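You operate a simulated robot arm through the tools that you are given. There is no shell and no other tool. Be economical: measure what you need, move in short steps, check, and stop when the job is done.

You are at the controls of a simulated two-armed robot. One attempt, no reset.

## Task
Fill the tray to its yellow band and roll the wide board.
Fine: pour from the pot; pot and roller go back where they were. Set down upright: paint pot.

Only the result counts: the job must be done as asked and must still hold three seconds after the hand-in. Knocking over, shifting, dropping, spilling or breaking anything else fails it.

## Robot
Two 7-joint arms with two-finger grippers on one trunk, on a base that drives. Base frame: it is fixed to the floor where the robot stands at the start and does not move with it; the origin is under the middle of the robot, x ahead of it, y to its left, z up; the surface under the hand at the start is at about z = 860. Units: mm, degrees, N and s.
The left shoulder is at the start at [78, 151, 988], the right one opposite. With the tool pointing down near the work surface each hand reaches from about 220 to 780 mm from the robot's upright axis, wherever it stands, measured 20 degrees to its own side. Payload 2.54 kg a hand.
Tool frame (each hand has its own): the origin (TCP) lies between the finger pads and is the grasp point; the fingertips stand 30 mm ahead of it; z points along the fingers, y is the line along which they close. Largest opening 116 mm; the body of the gripper starts 95 mm behind the TCP.
Orientation is told as [roll, pitch, yaw] about the base's x, y, z axes, in that order, counted from this pose: with the fingers straight down and closing along the base's y, the tool's x points along the base's -x, its y along +y and its z along -z.

## Interface
- The arms move only by the tool send_rows. It takes "left_steps", "right_steps" or both (then of equal length, played together; a hand with none holds still); each is one flat list of numbers, 7 for each row, row after row: the shift along the base's x, y, z in units of 400 mm (1.0 is 400 mm), then the turn, a rotation vector about the base's x, y, z in units of 180 degrees (1.0 is 180 degrees), then the finger opening in mm, from 0 to 116. In form: [tx, ty, tz, ax, ay, az, fingers, tx, ty, tz, ax, ay, az, fingers, ...]. A call has 1 to 20 rows; each row is the pose to reach, as a shift and turn from the pose commanded when the call began. A call with a number of a shift or a turn outside -1 to 1 is refused whole. Rows are played at 5 a second. More than 50 mm and 8.6 degrees between two rows, or a gripper value outside its range, and nothing of the call is played. Where a pose cannot be reached the arm comes as near as it can. A force on the tool above 40 N (or 10 N above the force at the start of the call, whichever is more), or a blocked arm, ends the call early, and 0.2 s more pass. The fingers move at their own pace (about 72 mm/s each) and stop on an object; they squeeze with about 45 N. The grip force told is the motor's: it shows also when the fingers shut on nothing. Time passes only in rows, and 0.2 s behind the last, so rows that repeat a pose let the fingers close. The reply holds the time, the measured pose of the TCP, the force on the tool along the base axes, the opening and the grip force, in the units named above and with some noise, with the torque about the TCP (base axes, N m) and any sound that the robot's microphone picked up, and new pictures: "show" is both (left out), scene, wrist or none (wrist: the cameras of the hands that moved).
- Cameras (640 x 400 px; columns grow to the right, rows downward): "scene" is now at [159.4, -19.6, 1129.6]; the picture's right is [-0.19, -0.98, 0.00], its down [-0.34, 0.07, -0.94] and it looks along [0.92, -0.18, -0.35] (base axes); focal length 214 px, centre (320, 200). "left" rides on the left gripper at [69, 15, -122] in its tool frame; the picture's right is [-0.21, 0.98, 0.00], its down [-0.83, -0.18, -0.53] and it looks along [-0.52, -0.11, 0.85] (tool axes); focal length 251 px, centre (320, 200). "right" rides on the right gripper at [69, -15, -122] in its tool frame; the picture's right is [0.22, 0.98, 0.00], its down [-0.83, 0.18, -0.53] and it looks along [-0.52, 0.12, 0.85] (tool axes); focal length 251 px, centre (320, 200). There is no depth. A picture from a camera that has moved, and an enlarged one, comes with that camera's place and axes in the base frame and with its lens.
- raise_lower(by): slides the trunk up (or, below 0, down) by that many mm; the arms and the scene camera ride with it, the base frame stays. It gives what a move gives, with no picture.
- roll_base(legs): drives the robot by 1 to 6 legs, each [ahead, left, turn to the left] in mm, mm and degrees, along the robot's own axes; the way and the turn of a leg run together, so that a leg with both is an arc; at most 1500 mm and 180 degrees a leg. The arms and the cameras ride along, it lands a little off, and it stops where it bumps. It gives what a move gives, and a new picture of the scene camera.
- turn_head(pan, tilt): turns the head with the scene camera to pan (to the left, within 80 degrees either way) and tilt (down, from -29 to 69), counted from straight ahead of the robot. It gives what a move gives, and a new picture of the scene camera.
- zoom(camera, box): a new picture of the part [left, top, right, bottom] of that camera's present view, enlarged. It takes no simulated time.
- hand_in(): hands the job in; it is judged then, once.

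Go step by step. Nothing tells you exact positions but the pictures and the camera data: compare them with the known pose of the tool, close in by small moves and look again before you grip or let go. The budget is 120 turns and 260 pictures, counting those below and the enlarged ones. Unless the task says otherwise, let go and move clear before handing in.

The tools are called as a command line: name --argument value ..., lists and objects as JSON in quotes. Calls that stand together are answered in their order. send_rows: Moves the arms, as the interface text tells. Its arguments: {"type":"object","properties":{"left_steps":{"type":"array"},"right_steps":{"type":"array"},"show":{"type":"string","enum":["both","scene","wrist","none"]}},"required":[]} The other tools are called the same way: raise_lower (by) slides the trunk up or down; roll_base (legs) drives the base; turn_head (pan, tilt) turns the head that bears the scene camera; zoom (camera, box) takes an enlarged picture of a part of a camera's view; hand_in () hands the job in.

At the start:

```text
time_s: 0.0
left_eef_pos: [481.1, 47.9, 999.4]
left_tcp_rot: [0.1, 0.0, -0.1]
left_force: [0.0, 0.4, 0.2]
left_ft_torque: [0.01, -0.01, -0.04]
left_opening: 115.9
left_grip_force: 0.1
right_eef_pos: [383.0, -292.7, 1000.7]
right_tcp_rot: [0.1, 0.0, -0.1]
right_force: [-0.6, -0.1, 0.2]
right_ft_torque: [-0.04, 0.03, 0.03]
right_opening: 115.9
right_grip_force: 0.1
trunk travel left (down, up): [-225.0, 64.0]
robot x, y, heading: [1.6, -0.7, -0.1]
head pan, tilt: [-11.1, 20.5]
```

scene: 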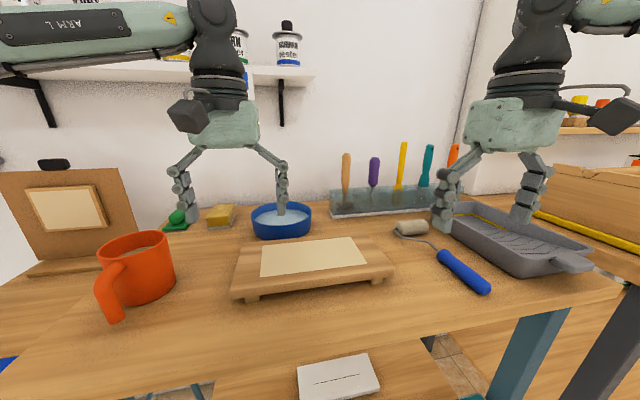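
right: 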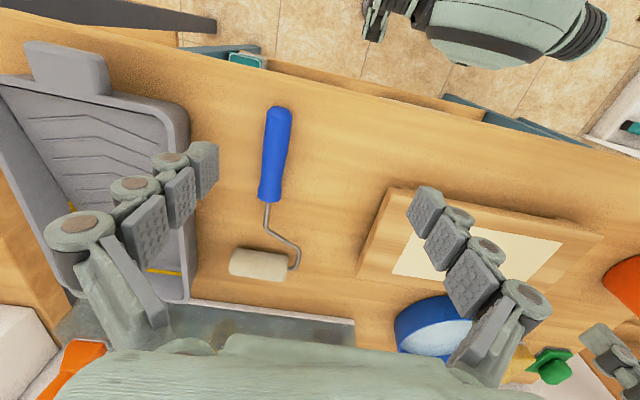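
left: 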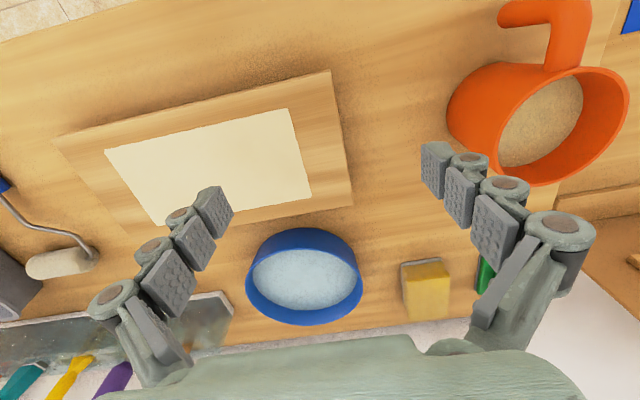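

I see an orange pot at left, a flat wide board in the middle, a roller and a grey tray at right with a yellow line in it, plus a smaller easel board at far left. I'll look closer before moving.

zoom --camera "scene" --box '[380, 180, 640, 320]'

zoom --camera "scene" --box '[0, 150, 320, 350]'

zoom --camera "right" --box '[0, 50, 320, 350]'

turn_head --pan -35 --tilt 40

```text
2.46 times, centred on (510, 250) of scene
camera zoom: at [159.4, -19.6, 1129.6], right [-0.19, -0.98, 0.0], down [-0.34, 0.07, -0.94], along [0.92, -0.18, -0.35], focal length 528 px, centre (-148, 77)
```

zoom: 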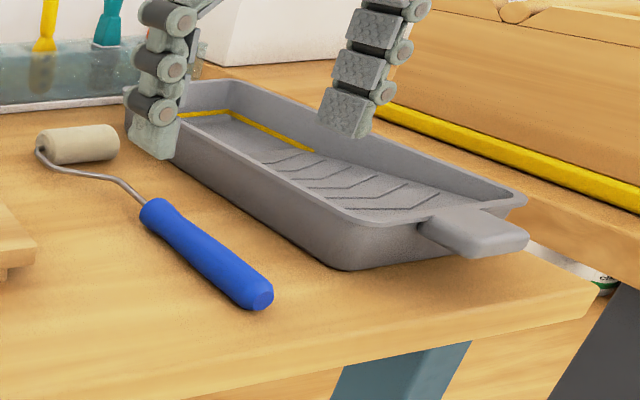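

```text
2.00 times, centred on (160, 250) of scene
camera zoom: at [159.4, -19.6, 1129.6], right [-0.19, -0.98, 0.0], down [-0.34, 0.07, -0.94], along [0.92, -0.18, -0.35], focal length 429 px, centre (640, 100)
```

zoom: 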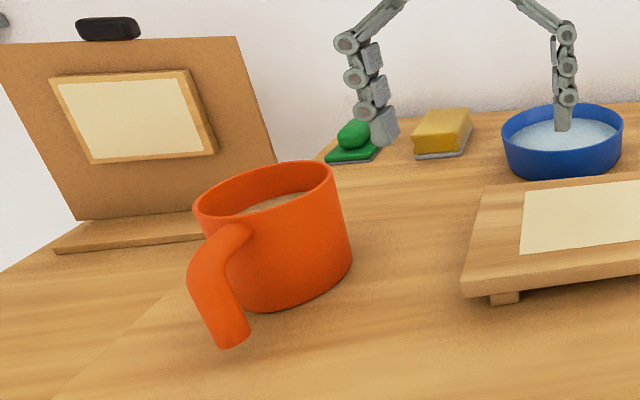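

```text
1.33 times, centred on (160, 200) of right
camera zoom: at [313.6, -308.1, 1123.2], right [-0.21, 0.98, 0.0], down [0.83, 0.18, 0.53], along [0.52, 0.11, -0.85], focal length 335 px, centre (533, 200)
```

zoom: 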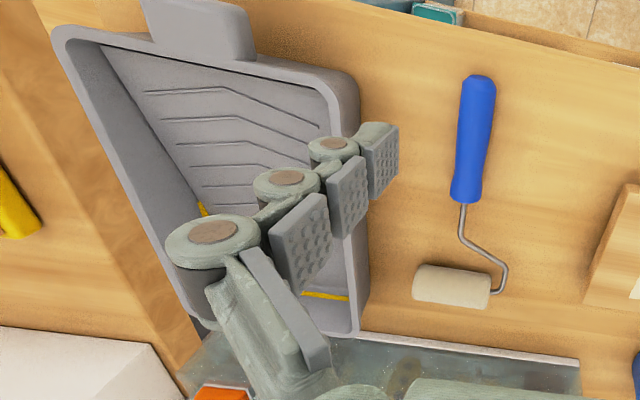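

```text
time_s: 0.9
left_eef_pos: [479.1, 47.2, 1000.4]
left_tcp_rot: [-0.1, 0.0, 0.0]
left_force: [0.4, -0.1, -0.5]
left_ft_torque: [0.01, 0.01, 0.02]
left_opening: 116.1
left_grip_force: 0.1
right_eef_pos: [381.7, -291.9, 999.4]
right_tcp_rot: [0.0, 0.0, -0.1]
right_force: [0.4, -0.3, -0.4]
right_ft_torque: [0.02, -0.01, 0.03]
right_opening: 116.0
right_grip_force: 0.0
trunk travel left (down, up): [-225.0, 64.0]
robot x, y, heading: [0.2, -1.6, 0.3]
head pan, tilt: [-35.0, 40.0]
camera scene: at [137.8, -50.4, 1099.1], right [-0.57, -0.82, 0.0], down [-0.53, 0.37, -0.77], along [0.63, -0.44, -0.64], focal length 214 px, centre (320, 200)
```

scene: 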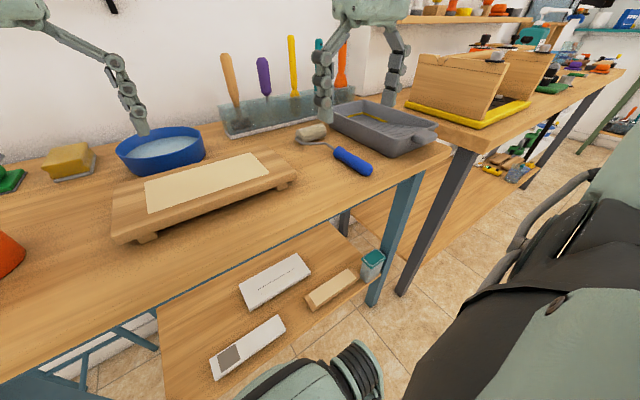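

The tray, roller and wide board are on the right half of the bench; the pot is near (480, 200). I'll look at the pot and the left side next.

turn_head --pan 25 --tilt 35

zoom --camera "left" --box '[400, 0, 640, 200]'

```text
time_s: 2.2
left_eef_pos: [479.0, 46.5, 1000.6]
left_tcp_rot: [0.0, 0.0, 0.1]
left_force: [-0.6, 0.3, -0.2]
left_ft_torque: [-0.02, 0.0, 0.01]
left_opening: 116.4
left_grip_force: 0.1
right_eef_pos: [382.0, -292.8, 1000.4]
right_tcp_rot: [0.0, 0.0, -0.2]
right_force: [0.3, -0.6, 0.5]
right_ft_torque: [0.02, 0.01, -0.02]
right_opening: 115.7
right_grip_force: 0.0
trunk travel left (down, up): [-225.0, 64.0]
robot x, y, heading: [2.8, -0.1, 0.0]
head pan, tilt: [25.0, 35.0]
camera scene: at [147.9, 35.4, 1106.6], right [0.42, -0.91, 0.0], down [-0.52, -0.24, -0.82], along [0.74, 0.35, -0.57], focal length 214 px, centre (320, 200)
```

scene: 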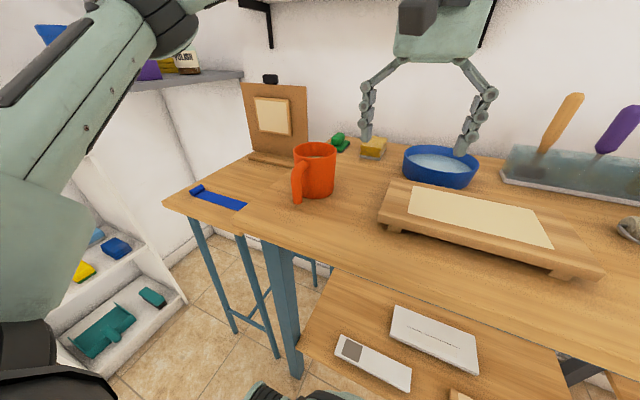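

```text
2.00 times, centred on (520, 100) of left
camera zoom: at [410.5, 60.7, 1122.4], right [0.21, 0.98, 0.0], down [0.83, -0.18, 0.53], along [0.52, -0.11, -0.85], focal length 503 px, centre (-80, 400)
```

zoom: 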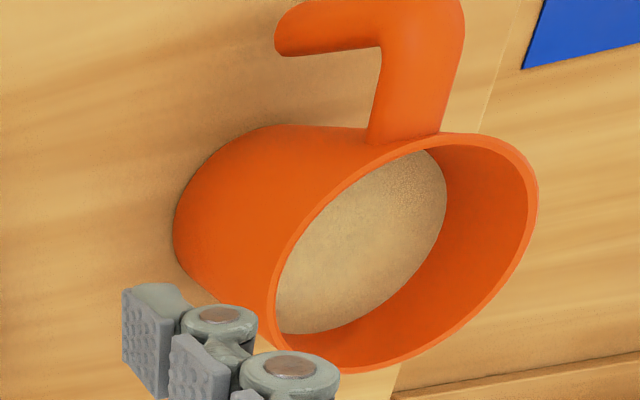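

The pot rim centre is about (497, 211), 84 mm wide, with its handle towards the robot; the tray is around (480, -530). I'll retract the left hand and look straight at the tray with the right hand.

send_rows --left_steps '[-0.1, 0, 0.03, 0, 0, 0, 116, -0.2, 0.05, 0.06, 0, 0, 0, 116, -0.3, 0.1, 0.1, 0, 0, 0, 116, -0.4, 0.15, 0.1, 0, 0, 0, 116]' --right_steps '[0, -0.1, 0.05, 0, 0, 0, 116, 0, -0.2, 0.1, 0, 0, 0, 116, 0, -0.3, 0.15, 0, 0, 0, 116, 0, -0.4, 0.2, 0, 0, 0, 116]' --show "wrist"

turn_head --pan -30 --tilt 30

```text
time_s: 3.2
left_eef_pos: [317.0, 109.8, 1039.2]
left_tcp_rot: [-0.1, 0.0, 0.0]
left_force: [-1.2, -0.2, 0.7]
left_ft_torque: [0.0, 0.0, -0.01]
left_opening: 116.1
left_grip_force: 0.1
right_eef_pos: [382.0, -453.6, 1082.3]
right_tcp_rot: [0.0, 0.1, 0.1]
right_force: [0.8, -0.4, -0.4]
right_ft_torque: [0.03, -0.03, 0.01]
right_opening: 115.9
right_grip_force: 0.1
trunk travel left (down, up): [-225.0, 64.0]
robot x, y, heading: [0.6, 0.9, -0.1]
head pan, tilt: [25.0, 35.0]
camera right: at [314.1, -469.3, 1205.8], right [-0.21, 0.98, 0.0], down [0.83, 0.18, 0.53], along [0.52, 0.11, -0.85], focal length 251 px, centre (320, 200)
camera left: at [248.3, 122.8, 1161.4], right [0.21, 0.98, 0.0], down [0.83, -0.18, 0.53], along [0.52, -0.11, -0.85], focal length 251 px, centre (320, 200)
```

right: 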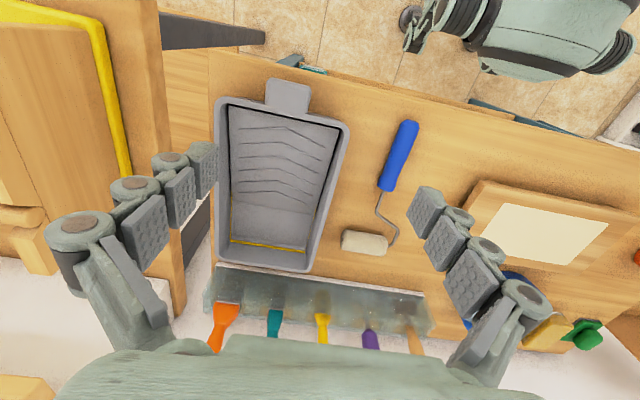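
left: 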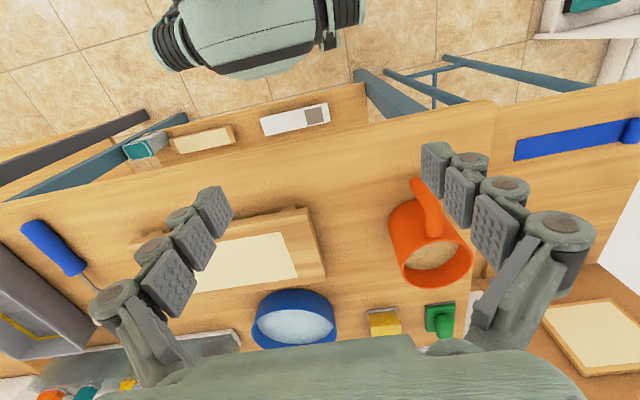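

```text
time_s: 4.4
left_eef_pos: [318.9, 108.3, 1038.6]
left_tcp_rot: [-0.1, 0.0, 0.0]
left_force: [-0.5, -0.5, -0.5]
left_ft_torque: [0.01, 0.0, 0.0]
left_opening: 115.9
left_grip_force: 0.1
right_eef_pos: [382.7, -453.5, 1082.4]
right_tcp_rot: [0.0, 0.1, 0.0]
right_force: [-0.9, -0.3, 0.6]
right_ft_torque: [0.04, 0.0, -0.03]
right_opening: 116.1
right_grip_force: 0.1
trunk travel left (down, up): [-225.0, 64.0]
robot x, y, heading: [-0.4, -0.4, 0.0]
head pan, tilt: [-30.0, 30.0]
camera scene: at [146.5, -46.9, 1114.3], right [-0.5, -0.87, 0.0], down [-0.43, 0.25, -0.87], along [0.75, -0.43, -0.5], focal length 214 px, centre (320, 200)
```

scene: 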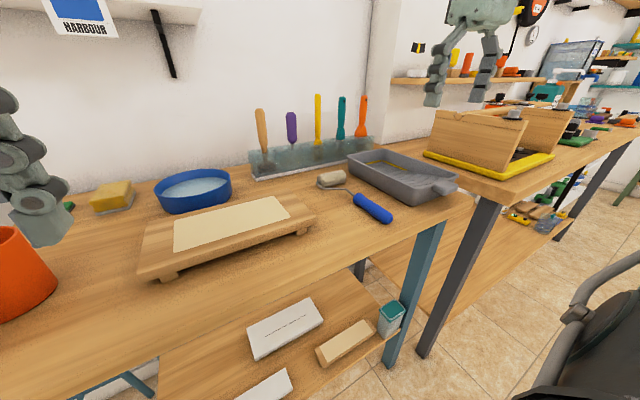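

zoom --camera "right" --box '[190, 70, 370, 290]'

zoom --camera "scene" --box '[300, 130, 480, 240]'

zoom --camera "left" --box '[370, 160, 510, 310]'

zoom --camera "scene" --box '[200, 270, 420, 400]'

```text
1.82 times, centred on (280, 180) of right
camera zoom: at [314.7, -468.8, 1205.0], right [-0.21, 0.98, 0.0], down [0.83, 0.18, 0.53], along [0.52, 0.11, -0.85], focal length 457 px, centre (393, 236)
```

zoom: 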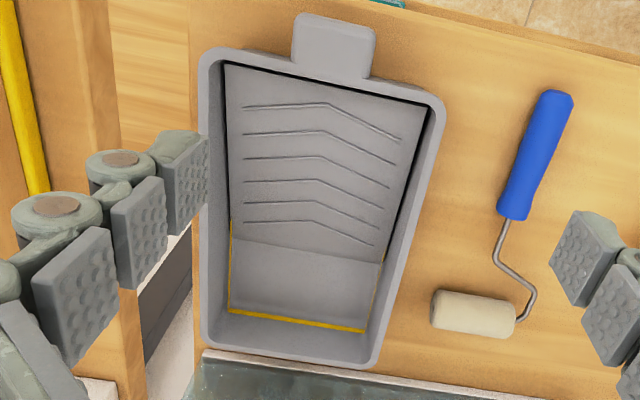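

```text
3.56 times, centred on (390, 185) of scene
camera zoom: at [146.5, -46.9, 1114.3], right [-0.5, -0.87, 0.0], down [-0.43, 0.25, -0.87], along [0.75, -0.43, -0.5], focal length 763 px, centre (71, 253)
```

zoom: 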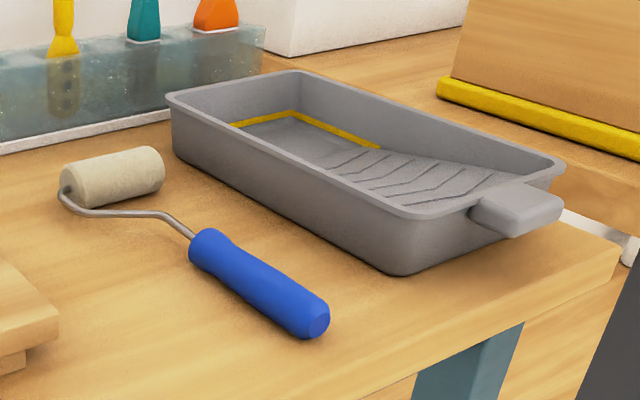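

```text
2.67 times, centred on (440, 235) of left
camera zoom: at [249.5, 122.1, 1161.4], right [0.21, 0.98, 0.0], down [0.83, -0.18, 0.53], along [0.52, -0.11, -0.85], focal length 670 px, centre (0, 107)
```

zoom: 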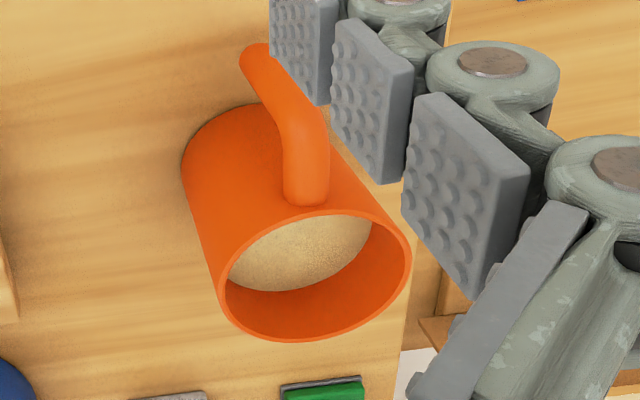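

```text
2.91 times, centred on (310, 335) of scene
camera zoom: at [146.5, -46.9, 1114.3], right [-0.5, -0.87, 0.0], down [-0.43, 0.25, -0.87], along [0.75, -0.43, -0.5], focal length 624 px, centre (349, -193)
```

zoom: 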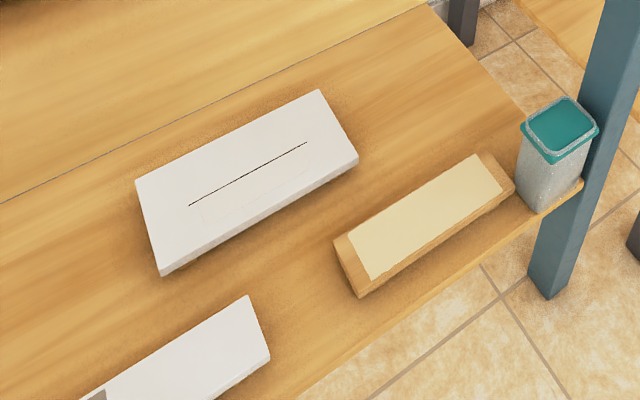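

The yellow band is a line round the far, deep end of the tray (x about 580–640, y -575 to -425). I'll drive left so the right arm can take the pot.

roll_base --legs '[[0, 300, 0]]'

turn_head --pan 0 --tilt 35

```text
time_s: 7.9
left_eef_pos: [319.0, 403.9, 1039.5]
left_tcp_rot: [0.0, -0.1, -0.4]
left_force: [0.6, 0.0, 0.8]
left_ft_torque: [-0.01, 0.0, -0.01]
left_opening: 115.9
left_grip_force: 0.0
right_eef_pos: [381.2, -159.0, 1082.5]
right_tcp_rot: [0.0, 0.0, -0.4]
right_force: [0.0, 0.6, -0.1]
right_ft_torque: [-0.01, 0.02, -0.02]
right_opening: 115.9
right_grip_force: 0.1
trunk travel left (down, up): [-225.0, 64.0]
robot x, y, heading: [0.8, 297.8, -0.4]
head pan, tilt: [-30.0, 30.0]
camera scene: at [147.2, 250.3, 1114.4], right [-0.51, -0.86, 0.0], down [-0.43, 0.25, -0.87], along [0.75, -0.44, -0.5], focal length 214 px, centre (320, 200)
```

scene: 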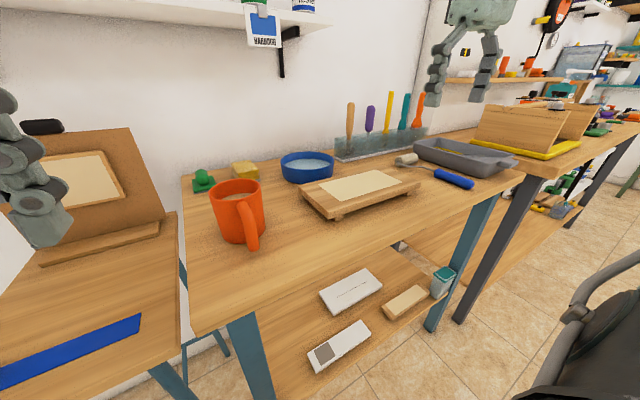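

```text
time_s: 8.8
left_eef_pos: [319.9, 404.1, 1039.5]
left_tcp_rot: [-0.1, -0.1, -0.3]
left_force: [-0.1, 0.1, -0.2]
left_ft_torque: [-0.03, 0.0, 0.01]
left_opening: 115.8
left_grip_force: 0.0
right_eef_pos: [381.3, -158.7, 1081.3]
right_tcp_rot: [0.0, 0.0, -0.6]
right_force: [-0.5, 0.4, -0.8]
right_ft_torque: [-0.01, -0.02, -0.01]
right_opening: 116.0
right_grip_force: 0.0
trunk travel left (down, up): [-225.0, 64.0]
robot x, y, heading: [-2.9, 302.6, -0.6]
head pan, tilt: [0.0, 35.0]
camera scene: at [157.3, 295.2, 1106.6], right [-0.01, -1.0, 0.0], down [-0.57, 0.0, -0.82], along [0.82, -0.01, -0.57], focal length 214 px, centre (320, 200)
```

scene: 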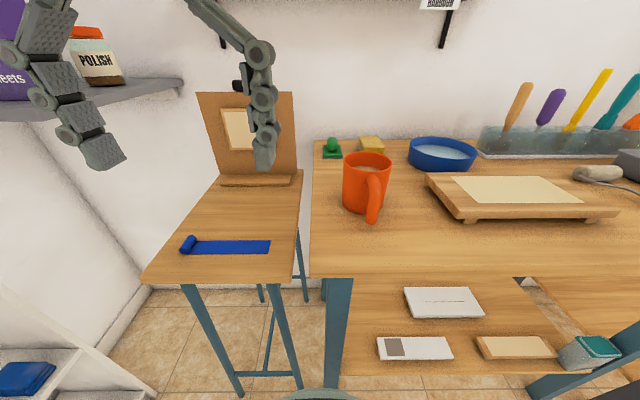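

The pot sits at about (505, 211), rim near z 945, handle towards the robot. I'll bring the right hand over it turned 42° so fingers and later the pouring lip clear the handle.

send_rows --right_steps '[0.039, 0.115, 0, 0, 0, 0.03, 116, 0.078, 0.231, 0, 0, 0, 0.06, 116, 0.116, 0.346, 0, 0, 0, 0.09, 116, 0.155, 0.4625, 0, 0, 0, 0.12, 116, 0.194, 0.578, 0, 0, 0, 0.15, 116, 0.2325, 0.694, 0, 0, 0, 0.18, 116, 0.271, 0.81, 0, 0, 0, 0.21, 116, 0.31, 0.925, 0, 0, 0, 0.236, 116, 0.31, 0.925, -0.03, 0, 0, 0.236, 116]'

```text
time_s: 10.8
left_eef_pos: [320.0, 405.1, 1038.4]
left_tcp_rot: [0.0, -0.1, -0.4]
left_force: [0.7, -0.1, -0.6]
left_ft_torque: [-0.03, 0.01, 0.03]
left_opening: 116.2
left_grip_force: 0.0
right_eef_pos: [485.3, 171.4, 1068.3]
right_tcp_rot: [0.0, 0.0, 42.1]
right_force: [-0.8, -0.4, -0.4]
right_ft_torque: [-0.03, -0.03, 0.0]
right_opening: 116.0
right_grip_force: 0.1
right hand out of reach, approached as far as the arm can: row 8, 9
trunk travel left (down, up): [-225.0, 64.0]
robot x, y, heading: [3.6, 298.8, -0.5]
head pan, tilt: [0.0, 35.0]
camera scene: at [157.4, 295.3, 1106.5], right [-0.01, -1.0, 0.0], down [-0.57, 0.0, -0.82], along [0.82, -0.01, -0.57], focal length 214 px, centre (320, 200)
camera right: at [444.3, 114.6, 1190.5], right [-0.81, 0.58, 0.0], down [0.49, 0.69, 0.53], along [0.31, 0.43, -0.85], focal length 251 px, centre (320, 200)
```

scene: 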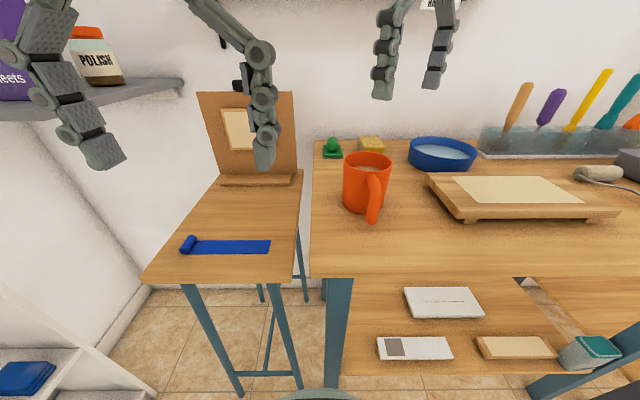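
right: 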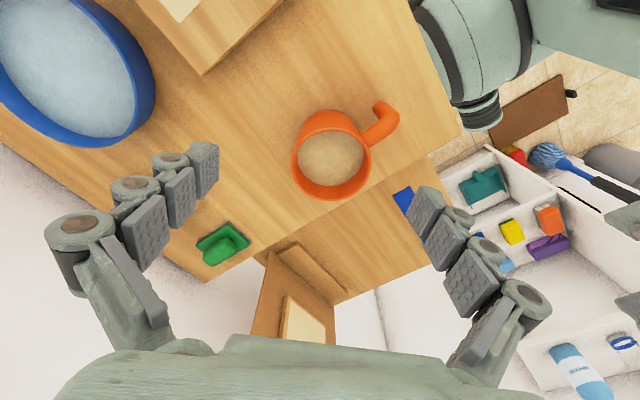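

The arm is at its limit, so I'll drive another 110 mm left (hand stays high above everything).

roll_base --legs '[[0, 110, 0]]'

send_rows --right_steps '[0, -0.05, 0, 0, 0, 0, 116, 0.03, -0.1, 0, 0, 0, 0, 116, 0.045, -0.14, -0.05, 0, 0, 0, 116, 0.045, -0.17, -0.05, 0, 0, 0, 116]'

```text
time_s: 12.5
left_eef_pos: [320.3, 512.4, 1038.4]
left_tcp_rot: [0.0, 0.0, -0.3]
left_force: [0.0, -0.8, -0.4]
left_ft_torque: [-0.02, -0.02, 0.0]
left_opening: 116.1
left_grip_force: 0.0
right_eef_pos: [486.4, 280.6, 1066.4]
right_tcp_rot: [0.0, 0.0, 42.0]
right_force: [0.3, 0.1, -1.1]
right_ft_torque: [0.0, 0.0, -0.02]
right_opening: 116.0
right_grip_force: 0.1
trunk travel left (down, up): [-225.0, 64.0]
robot x, y, heading: [1.1, 405.1, -0.2]
head pan, tilt: [0.0, 35.0]
camera scene: at [158.0, 403.7, 1106.6], right [-0.01, -1.0, 0.0], down [-0.57, 0.0, -0.82], along [0.82, 0.0, -0.57], focal length 214 px, centre (320, 200)
```

scene: 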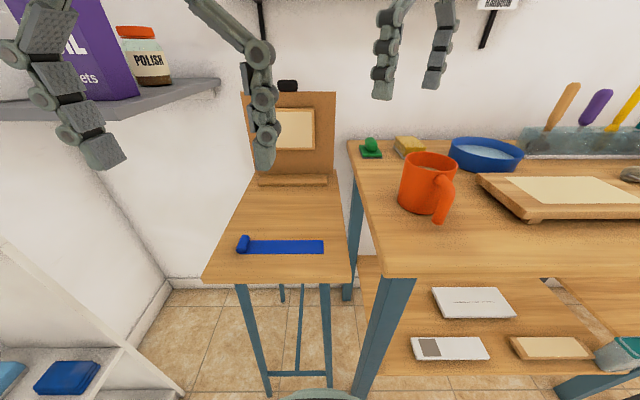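

```text
time_s: 13.5
left_eef_pos: [319.7, 512.7, 1038.8]
left_tcp_rot: [0.0, 0.0, -0.3]
left_force: [0.6, 0.0, -0.5]
left_ft_torque: [-0.01, 0.02, -0.01]
left_opening: 115.8
left_grip_force: 0.0
right_eef_pos: [505.7, 215.1, 1047.0]
right_tcp_rot: [0.0, -0.1, 42.1]
right_force: [-0.4, 0.2, -0.2]
right_ft_torque: [0.0, 0.01, 0.01]
right_opening: 115.8
right_grip_force: 0.0
trunk travel left (down, up): [-225.0, 64.0]
robot x, y, heading: [-1.2, 401.1, -0.2]
head pan, tilt: [0.0, 35.0]
camera scene: at [157.9, 403.4, 1106.6], right [-0.01, -1.0, 0.0], down [-0.57, 0.0, -0.82], along [0.82, 0.0, -0.57], focal length 214 px, centre (320, 200)
camera right: at [465.1, 156.8, 1170.3], right [-0.81, 0.58, 0.0], down [0.49, 0.69, 0.54], along [0.31, 0.44, -0.84], focal length 251 px, centre (320, 200)
```

scene: 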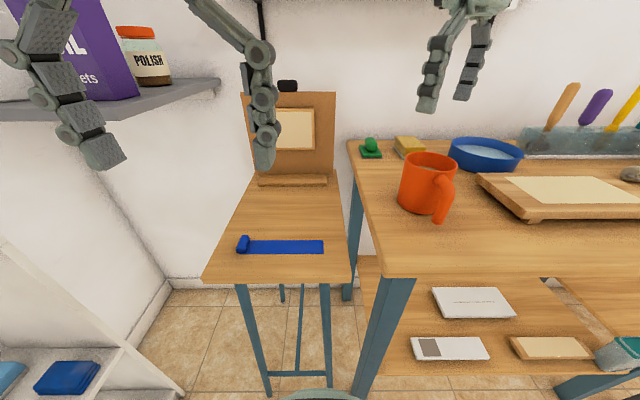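
right: 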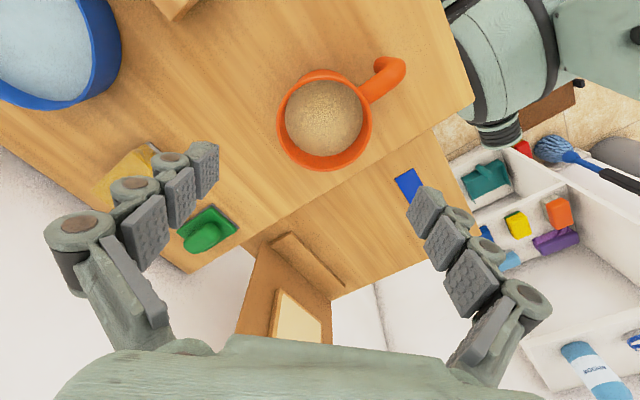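

The pot centre reads (500, 211) in the wrist view; hand is at (506, 215). I'll correct and descend around it with open fingers.

send_rows --right_steps '[-0.014, -0.01, 0, 0, 0, 0, 116, -0.014, -0.01, -0.1, 0, 0, 0, 116, -0.014, -0.01, -0.2, 0, 0, 0, 116, -0.014, -0.01, -0.2, 0, 0, 0, 116]'

```text
time_s: 14.5
left_eef_pos: [320.6, 512.8, 1039.5]
left_tcp_rot: [0.0, 0.1, -0.3]
left_force: [-0.5, 1.9, -0.4]
left_ft_torque: [0.0, 0.01, 0.03]
left_opening: 116.0
left_grip_force: 0.0
right_eef_pos: [499.8, 210.3, 967.6]
right_tcp_rot: [0.0, 0.0, 42.1]
right_force: [0.2, -0.2, 0.7]
right_ft_torque: [0.02, 0.03, -0.01]
right_opening: 116.1
right_grip_force: 0.1
trunk travel left (down, up): [-225.0, 64.0]
robot x, y, heading: [2.6, 405.9, -0.3]
head pan, tilt: [0.0, 35.0]
camera scene: at [158.0, 403.5, 1106.6], right [-0.01, -1.0, 0.0], down [-0.57, 0.0, -0.82], along [0.82, 0.0, -0.57], focal length 214 px, centre (320, 200)
camera right: at [459.6, 152.8, 1091.3], right [-0.81, 0.58, 0.0], down [0.49, 0.69, 0.53], along [0.31, 0.44, -0.85], focal length 251 px, centre (320, 200)
```

scene: 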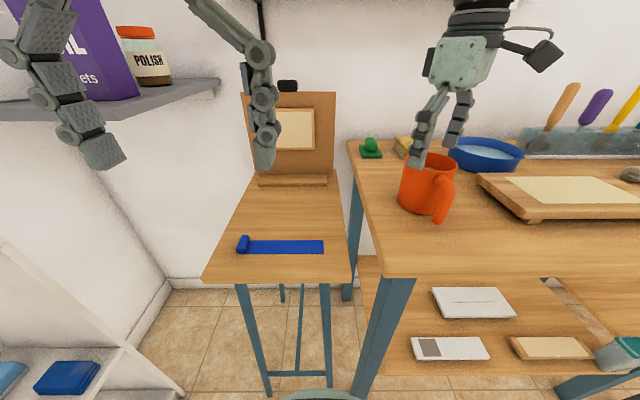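
right: 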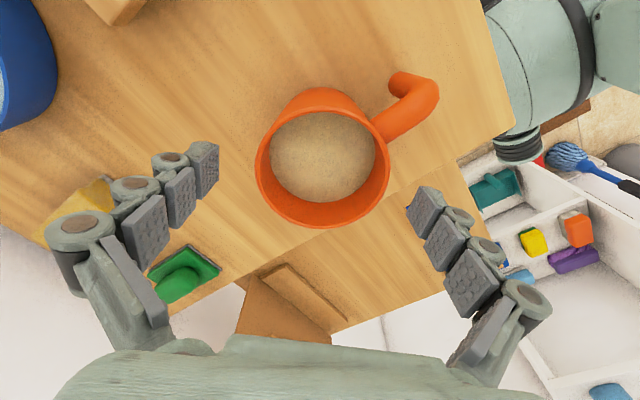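

Well centred; going down to grip height.

send_rows --right_steps '[0, 0, -0.08, 0, 0, 0, 116, 0, 0, -0.155, 0, 0, 0, 116, 0, 0, -0.155, 0, 0, 0, 116]'

```text
time_s: 15.3
left_eef_pos: [319.9, 512.5, 1038.6]
left_tcp_rot: [-0.1, 0.0, -0.3]
left_force: [-0.3, -0.7, 0.1]
left_ft_torque: [-0.02, -0.01, -0.02]
left_opening: 115.8
left_grip_force: 0.1
right_eef_pos: [501.0, 211.4, 908.1]
right_tcp_rot: [0.0, 0.0, 42.1]
right_force: [0.2, 0.5, -0.4]
right_ft_torque: [0.01, 0.0, 0.0]
right_opening: 116.0
right_grip_force: 0.0
trunk travel left (down, up): [-225.0, 64.0]
robot x, y, heading: [1.0, 407.7, -0.5]
head pan, tilt: [0.0, 35.0]
camera scene: at [158.0, 403.5, 1106.6], right [-0.01, -1.0, 0.0], down [-0.57, 0.0, -0.82], along [0.82, 0.0, -0.57], focal length 214 px, centre (320, 200)
camera right: at [459.6, 154.7, 1031.0], right [-0.81, 0.58, 0.0], down [0.49, 0.69, 0.53], along [0.31, 0.44, -0.85], focal length 251 px, centre (320, 200)
```

scene: 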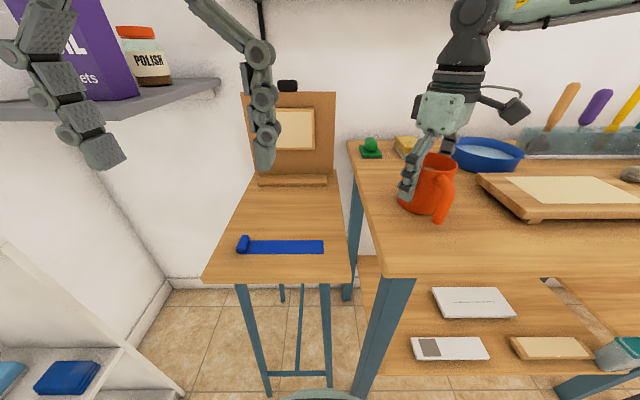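
right: 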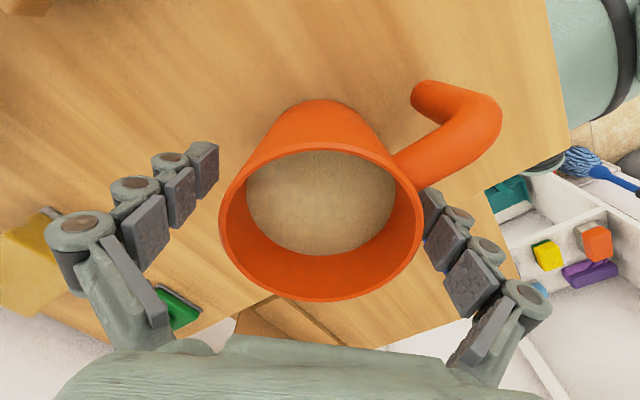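

send_rows --right_steps '[0, 0, 0, 0, 0, 0, 90, 0, 0, 0, 0, 0, 0, 70, 0, 0, 0, 0, 0, 0, 60, 0, 0, 0, 0, 0, 0, 60, 0, 0, 0, 0, 0, 0, 60]'

```text
time_s: 16.5
left_eef_pos: [319.8, 512.9, 1039.6]
left_tcp_rot: [0.0, 0.0, -0.3]
left_force: [-0.6, -0.3, -0.4]
left_ft_torque: [0.04, 0.02, 0.03]
left_opening: 116.0
left_grip_force: 0.1
right_eef_pos: [500.5, 211.7, 908.5]
right_tcp_rot: [0.0, 0.0, 42.2]
right_force: [-0.2, -0.1, 1.1]
right_ft_torque: [-0.03, 0.06, -0.02]
right_opening: 80.0
right_grip_force: 45.4
trunk travel left (down, up): [-225.0, 64.0]
robot x, y, heading: [1.3, 407.8, -0.2]
head pan, tilt: [0.0, 35.0]
camera scene: at [157.9, 403.6, 1106.6], right [-0.01, -1.0, 0.0], down [-0.57, 0.0, -0.82], along [0.82, 0.0, -0.57], focal length 214 px, centre (320, 200)
camera right: at [459.6, 154.9, 1031.4], right [-0.81, 0.58, 0.0], down [0.49, 0.69, 0.53], along [0.31, 0.44, -0.85], focal length 251 px, centre (320, 200)
```

scene: 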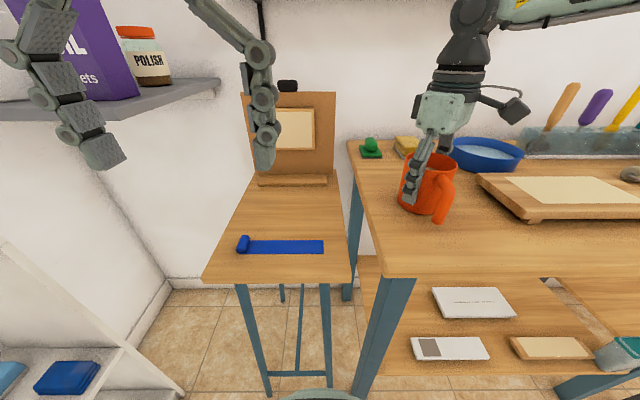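
right: 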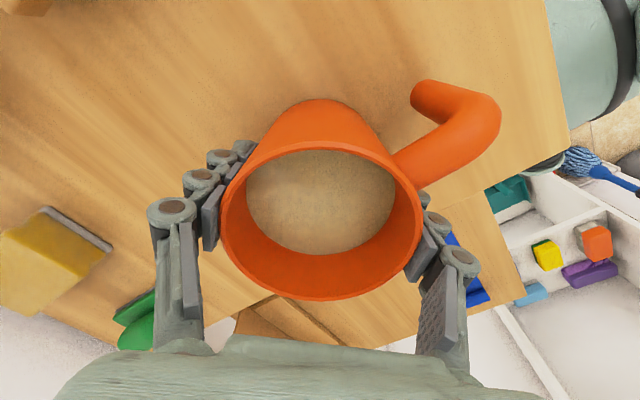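

Gripped at 80 mm. I'll lift gently.

send_rows --right_steps '[0, 0, 0.03, 0, 0, 0, 60, 0, 0, 0.08, 0, 0, 0, 60, 0, 0, 0.14, 0, 0, 0, 60, 0, 0, 0.2, 0, 0, 0, 60, 0, 0, 0.26, 0, 0, 0, 60, 0, 0, 0.3, 0, 0, 0, 60, 0, 0, 0.3, 0, 0, 0, 60]'

```text
time_s: 18.1
left_eef_pos: [320.3, 512.3, 1038.9]
left_tcp_rot: [0.0, 0.0, -0.2]
left_force: [-0.3, 0.3, 0.0]
left_ft_torque: [0.0, 0.02, 0.06]
left_opening: 115.8
left_grip_force: 0.1
right_eef_pos: [499.1, 209.9, 1025.1]
right_tcp_rot: [0.0, 0.0, 42.2]
right_force: [-0.7, -0.5, -4.2]
right_ft_torque: [0.02, -0.07, 0.02]
right_opening: 79.9
right_grip_force: 44.7
trunk travel left (down, up): [-225.0, 64.0]
robot x, y, heading: [-2.3, 408.0, -0.4]
head pan, tilt: [0.0, 35.0]
camera scene: at [158.3, 403.4, 1106.5], right [-0.01, -1.0, 0.0], down [-0.57, 0.0, -0.82], along [0.82, 0.0, -0.57], focal length 214 px, centre (320, 200)
camera right: at [459.1, 152.3, 1147.6], right [-0.81, 0.58, 0.0], down [0.49, 0.69, 0.53], along [0.31, 0.44, -0.85], focal length 251 px, centre (320, 200)
```

scene: 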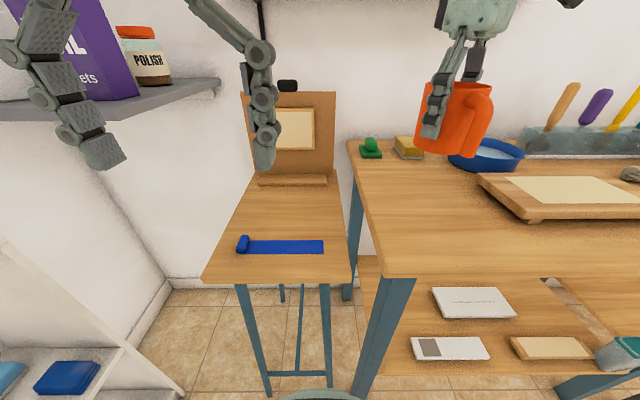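
right: 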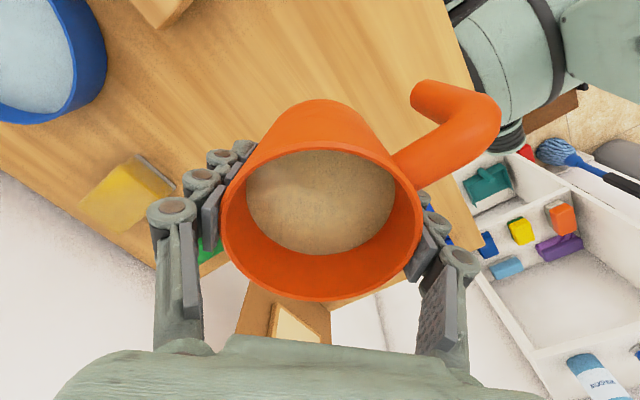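

The pot (about 4 N) is up and level. I'll unwind the yaw, bring it in front of the right shoulder, then drive right to the tray.

send_rows --right_steps '[-0.02, -0.05, 0.01, 0, 0, -0.03, 60, -0.04, -0.1, 0.02, 0, 0, -0.07, 60, -0.06, -0.15, 0.03, 0, 0, -0.11, 60, -0.08, -0.2, 0.03, 0, 0, -0.15, 60, -0.09, -0.25, 0.03, 0, 0, -0.18, 60, -0.1, -0.29, 0.03, 0, 0, -0.21, 60, -0.1, -0.31, 0.03, 0, 0, -0.234, 60]' --show "none"

roll_base --legs '[[0, -300, 0], [0, -305, 0]]'

```text
time_s: 19.7
left_eef_pos: [320.9, 512.3, 1038.8]
left_tcp_rot: [0.0, 0.0, -0.2]
left_force: [-0.1, 1.2, 0.1]
left_ft_torque: [0.01, 0.04, 0.03]
left_opening: 115.8
left_grip_force: 0.0
right_eef_pos: [458.2, 85.8, 1037.8]
right_tcp_rot: [0.1, 0.0, -0.1]
right_force: [-0.3, -0.2, -3.0]
right_ft_torque: [-0.04, -0.05, -0.04]
right_opening: 79.8
right_grip_force: 44.8
trunk travel left (down, up): [-225.0, 64.0]
robot x, y, heading: [4.2, 404.9, -0.1]
head pan, tilt: [0.0, 35.0]
```

```text
time_s: 26.4
left_eef_pos: [317.9, -105.2, 1039.5]
left_tcp_rot: [0.1, 0.0, -0.4]
left_force: [0.8, -0.1, 0.1]
left_ft_torque: [0.02, -0.01, 0.01]
left_opening: 115.7
left_grip_force: 0.0
right_eef_pos: [455.5, -532.0, 1036.6]
right_tcp_rot: [0.0, 0.0, -0.1]
right_force: [-0.6, -1.0, -4.0]
right_ft_torque: [-0.06, -0.06, -0.01]
right_opening: 80.2
right_grip_force: 45.2
trunk travel left (down, up): [-225.0, 64.0]
robot x, y, heading: [2.5, -213.6, -0.2]
head pan, tilt: [0.0, 35.0]
camera scene: at [155.4, -213.9, 1106.5], right [-0.01, -1.0, 0.0], down [-0.57, 0.0, -0.82], along [0.82, -0.01, -0.57], focal length 214 px, centre (320, 200)
```

scene: 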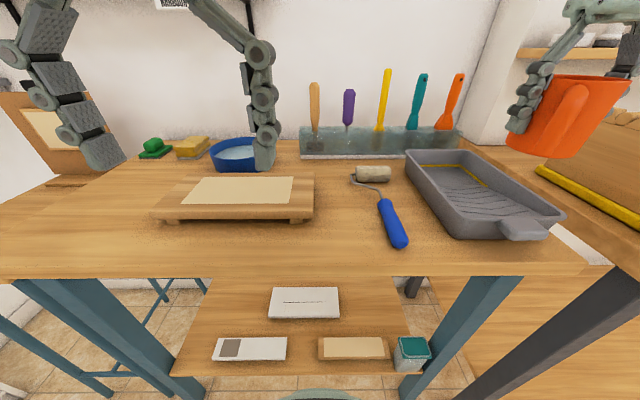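

The tray spans x 392–655, y -425 to -580. I'll carry the pot above its deep end, tilt part way with the spout side towards me, and check.

send_rows --right_steps '[0.07, 0.01, 0, 0, 0, 0, 60, 0.16, 0.03, 0, 0, 0, 0, 60, 0.26, 0.05, 0, 0, 0, 0, 60, 0.35, 0.06, -0.02, 0, 0, 0, 60, 0.425, 0.068, -0.04, 0, 0, 0, 60, 0.425, 0.068, -0.05, 0, -0.04, 0, 60, 0.425, 0.068, -0.06, 0, -0.08, 0, 60, 0.425, 0.068, -0.07, 0, -0.12, 0, 60, 0.425, 0.068, -0.07, 0, -0.14, 0, 60, 0.425, 0.068, -0.07, 0, -0.14, 0, 60]' --show "wrist"

turn_head --pan -35 --tilt 25

```text
time_s: 28.6
left_eef_pos: [317.7, -105.3, 1039.0]
left_tcp_rot: [0.0, 0.0, -0.4]
left_force: [0.6, 0.6, 0.4]
left_ft_torque: [0.01, 0.0, -0.01]
left_opening: 116.1
left_grip_force: 0.1
right_eef_pos: [625.5, -503.8, 1007.8]
right_tcp_rot: [0.1, -25.3, -0.2]
right_force: [0.0, 0.1, -4.1]
right_ft_torque: [-0.05, -0.03, 0.01]
right_opening: 80.1
right_grip_force: 44.8
trunk travel left (down, up): [-225.0, 64.0]
robot x, y, heading: [-0.6, -210.6, -0.3]
head pan, tilt: [0.0, 35.0]
camera right: at [511.2, -518.8, 1090.0], right [-0.19, 0.98, -0.09], down [0.52, 0.18, 0.84], along [0.83, 0.11, -0.54], focal length 251 px, centre (320, 200)
```

right: 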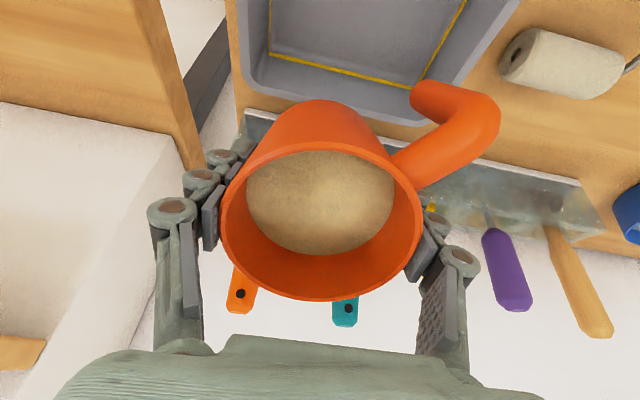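

```text
time_s: 29.6
left_eef_pos: [318.1, -104.8, 1038.6]
left_tcp_rot: [0.0, 0.0, -0.4]
left_force: [0.0, 0.7, -0.2]
left_ft_torque: [0.04, -0.02, 0.0]
left_opening: 116.0
left_grip_force: 0.0
right_eef_pos: [624.7, -504.4, 1008.1]
right_tcp_rot: [0.1, -25.3, -0.2]
right_force: [-0.7, 0.9, -4.5]
right_ft_torque: [-0.05, -0.08, 0.02]
right_opening: 79.9
right_grip_force: 45.5
trunk travel left (down, up): [-225.0, 64.0]
robot x, y, heading: [0.4, -209.0, -0.6]
head pan, tilt: [-35.0, 25.0]
camera scene: at [142.5, -266.5, 1122.2], right [-0.58, -0.82, 0.0], down [-0.35, 0.25, -0.91], along [0.74, -0.52, -0.42], focal length 214 px, centre (320, 200)
```

scene: 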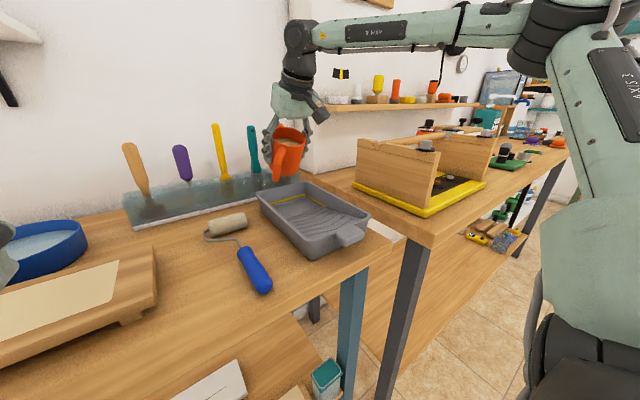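

Position good and the arm reaches. I'll tilt on step by step, watching weight and tray.

send_rows --right_steps '[0, 0, 0, 0, -0.04, 0, 60, 0, 0, 0, 0, -0.08, 0, 60, 0, 0, 0, 0, -0.08, 0, 60, 0, 0, 0, 0, -0.08, 0, 60]'

```text
time_s: 30.6
left_eef_pos: [317.9, -105.3, 1039.4]
left_tcp_rot: [0.0, 0.0, -0.4]
left_force: [0.3, 0.1, -0.4]
left_ft_torque: [0.02, 0.02, 0.02]
left_opening: 115.9
left_grip_force: 0.1
right_eef_pos: [625.2, -504.3, 1008.5]
right_tcp_rot: [0.1, -39.5, -0.1]
right_force: [-0.1, -0.4, -4.1]
right_ft_torque: [-0.05, -0.02, -0.05]
right_opening: 79.9
right_grip_force: 44.9
trunk travel left (down, up): [-225.0, 64.0]
robot x, y, heading: [-3.1, -209.7, -0.5]
head pan, tilt: [-35.0, 25.0]
camera scene: at [142.4, -266.5, 1122.2], right [-0.58, -0.81, 0.0], down [-0.34, 0.25, -0.91], along [0.74, -0.53, -0.42], focal length 214 px, centre (320, 200)
camera right: at [494.4, -519.1, 1059.0], right [-0.16, 0.98, -0.13], down [0.3, 0.18, 0.94], along [0.94, 0.11, -0.32], focal length 251 px, centre (320, 200)
```

scene: 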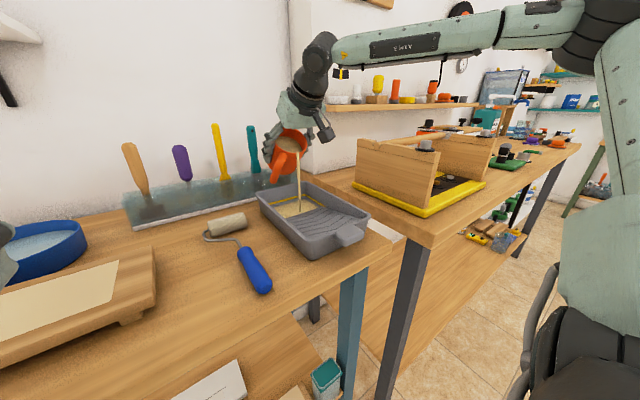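
right: 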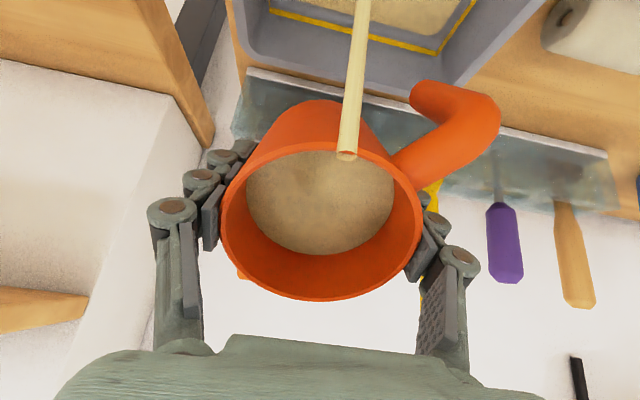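

Paint is flowing into the tray. I'll check the level closely before continuing (zooms take no time).

zoom --camera "scene" --box '[240, 170, 380, 270]'

zoom --camera "right" --box '[220, 0, 560, 170]'

```text
4.00 times, centred on (310, 220) of scene
camera zoom: at [142.4, -266.5, 1122.2], right [-0.58, -0.81, 0.0], down [-0.34, 0.25, -0.91], along [0.74, -0.53, -0.42], focal length 858 px, centre (360, 120)
```

zoom: 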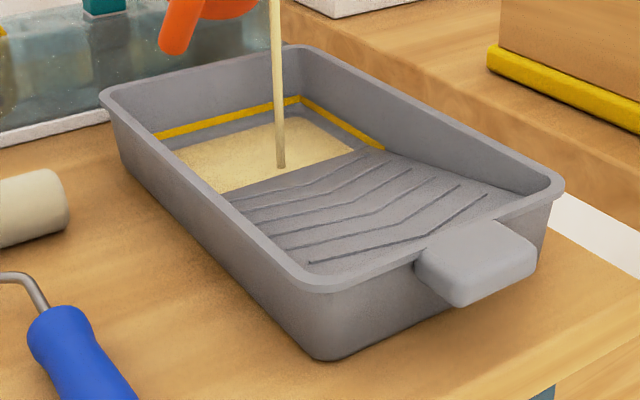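

```text
1.88 times, centred on (390, 85) of right
camera zoom: at [494.4, -519.1, 1059.0], right [-0.16, 0.98, -0.13], down [0.3, 0.18, 0.94], along [0.94, 0.11, -0.32], focal length 473 px, centre (188, 416)
```

zoom: 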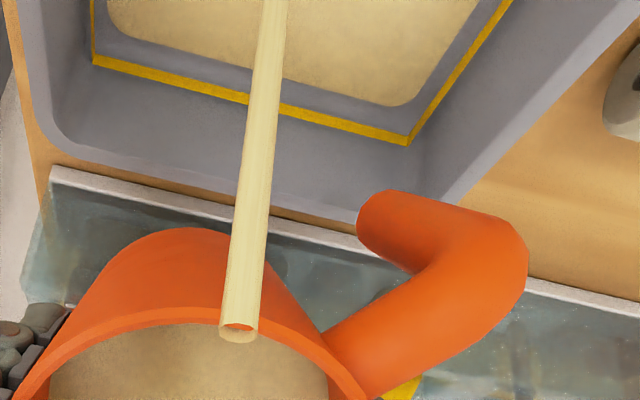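

Level is clearly visible and still below the band. Hold briefly and look again.

send_rows --right_steps '[0, 0, 0, 0, 0, 0, 60, 0, 0, 0, 0, 0, 0, 60]' --show "none"

zoom --camera "scene" --box '[240, 170, 380, 270]'

zoom --camera "right" --box '[220, 0, 560, 170]'

```text
time_s: 31.2
left_eef_pos: [318.9, -104.3, 1039.1]
left_tcp_rot: [0.0, 0.0, -0.5]
left_force: [0.6, 0.5, 1.4]
left_ft_torque: [0.02, -0.01, -0.01]
left_opening: 116.5
left_grip_force: 0.1
right_eef_pos: [624.6, -503.7, 1007.9]
right_tcp_rot: [0.1, -39.5, -0.2]
right_force: [-0.3, 0.5, -4.2]
right_ft_torque: [-0.01, -0.02, -0.02]
right_opening: 80.0
right_grip_force: 45.6
trunk travel left (down, up): [-225.0, 64.0]
robot x, y, heading: [-0.1, -210.1, -0.4]
head pan, tilt: [-35.0, 25.0]
```

```text
4.00 times, centred on (310, 220) of scene
camera zoom: at [142.5, -266.5, 1122.2], right [-0.58, -0.81, 0.0], down [-0.34, 0.25, -0.91], along [0.74, -0.53, -0.42], focal length 858 px, centre (360, 120)
```

zoom: 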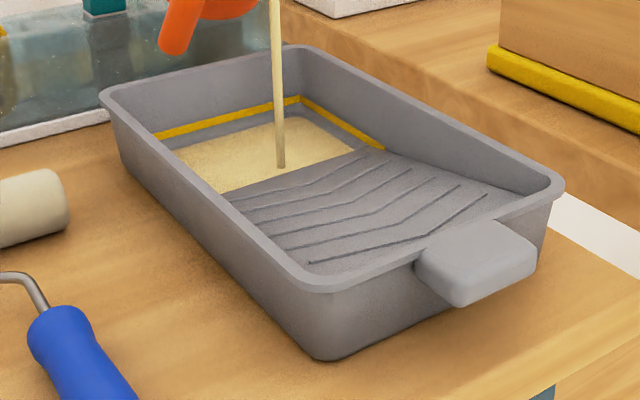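

```text
1.88 times, centred on (390, 85) of right
camera zoom: at [494.4, -519.0, 1059.1], right [-0.16, 0.98, -0.13], down [0.3, 0.18, 0.94], along [0.94, 0.11, -0.32], focal length 473 px, centre (188, 416)
```

zoom: 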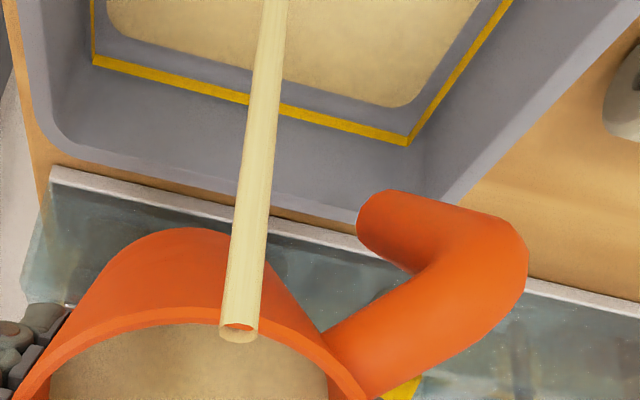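

send_rows --right_steps '[0, 0, 0, 0, 0, 0, 60, 0, 0, 0, 0, 0, 0, 60, 0, 0, 0, 0, 0, 0, 60, 0, 0, 0, 0, 0, 0, 60, 0, 0, 0, 0, 0, 0, 60, 0, 0, 0, 0, 0, 0, 60, 0, 0, 0, 0, 0, 0, 60, 0, 0, 0, 0, 0, 0, 60, 0, 0, 0, 0, 0, 0, 60]' --show "none"

zoom --camera "scene" --box '[240, 170, 380, 270]'

zoom --camera "right" --box '[220, 0, 560, 170]'

```text
time_s: 33.2
left_eef_pos: [319.5, -104.7, 1039.3]
left_tcp_rot: [0.0, -0.1, -0.5]
left_force: [-0.3, 0.3, 0.3]
left_ft_torque: [0.0, -0.02, -0.03]
left_opening: 115.8
left_grip_force: 0.0
right_eef_pos: [624.8, -504.2, 1008.4]
right_tcp_rot: [0.2, -39.7, -0.1]
right_force: [-0.2, -0.5, -3.9]
right_ft_torque: [-0.01, -0.02, 0.0]
right_opening: 79.8
right_grip_force: 44.3
trunk travel left (down, up): [-225.0, 64.0]
robot x, y, heading: [-1.6, -209.2, -0.5]
head pan, tilt: [-35.0, 25.0]
```

```text
4.00 times, centred on (310, 220) of scene
camera zoom: at [142.5, -266.5, 1122.2], right [-0.58, -0.81, 0.0], down [-0.34, 0.25, -0.91], along [0.74, -0.53, -0.42], focal length 858 px, centre (360, 120)
```

zoom: 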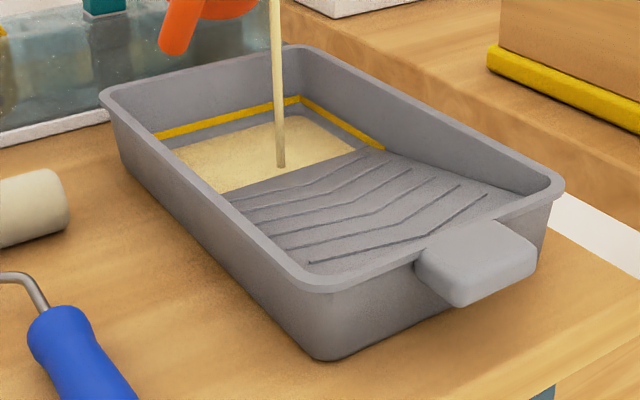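

```text
1.88 times, centred on (390, 85) of right
camera zoom: at [494.4, -519.0, 1059.1], right [-0.16, 0.98, -0.13], down [0.3, 0.18, 0.94], along [0.94, 0.11, -0.32], focal length 473 px, centre (188, 416)
```

zoom: 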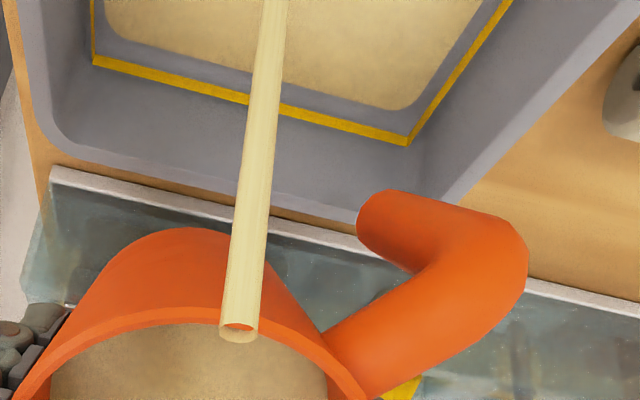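

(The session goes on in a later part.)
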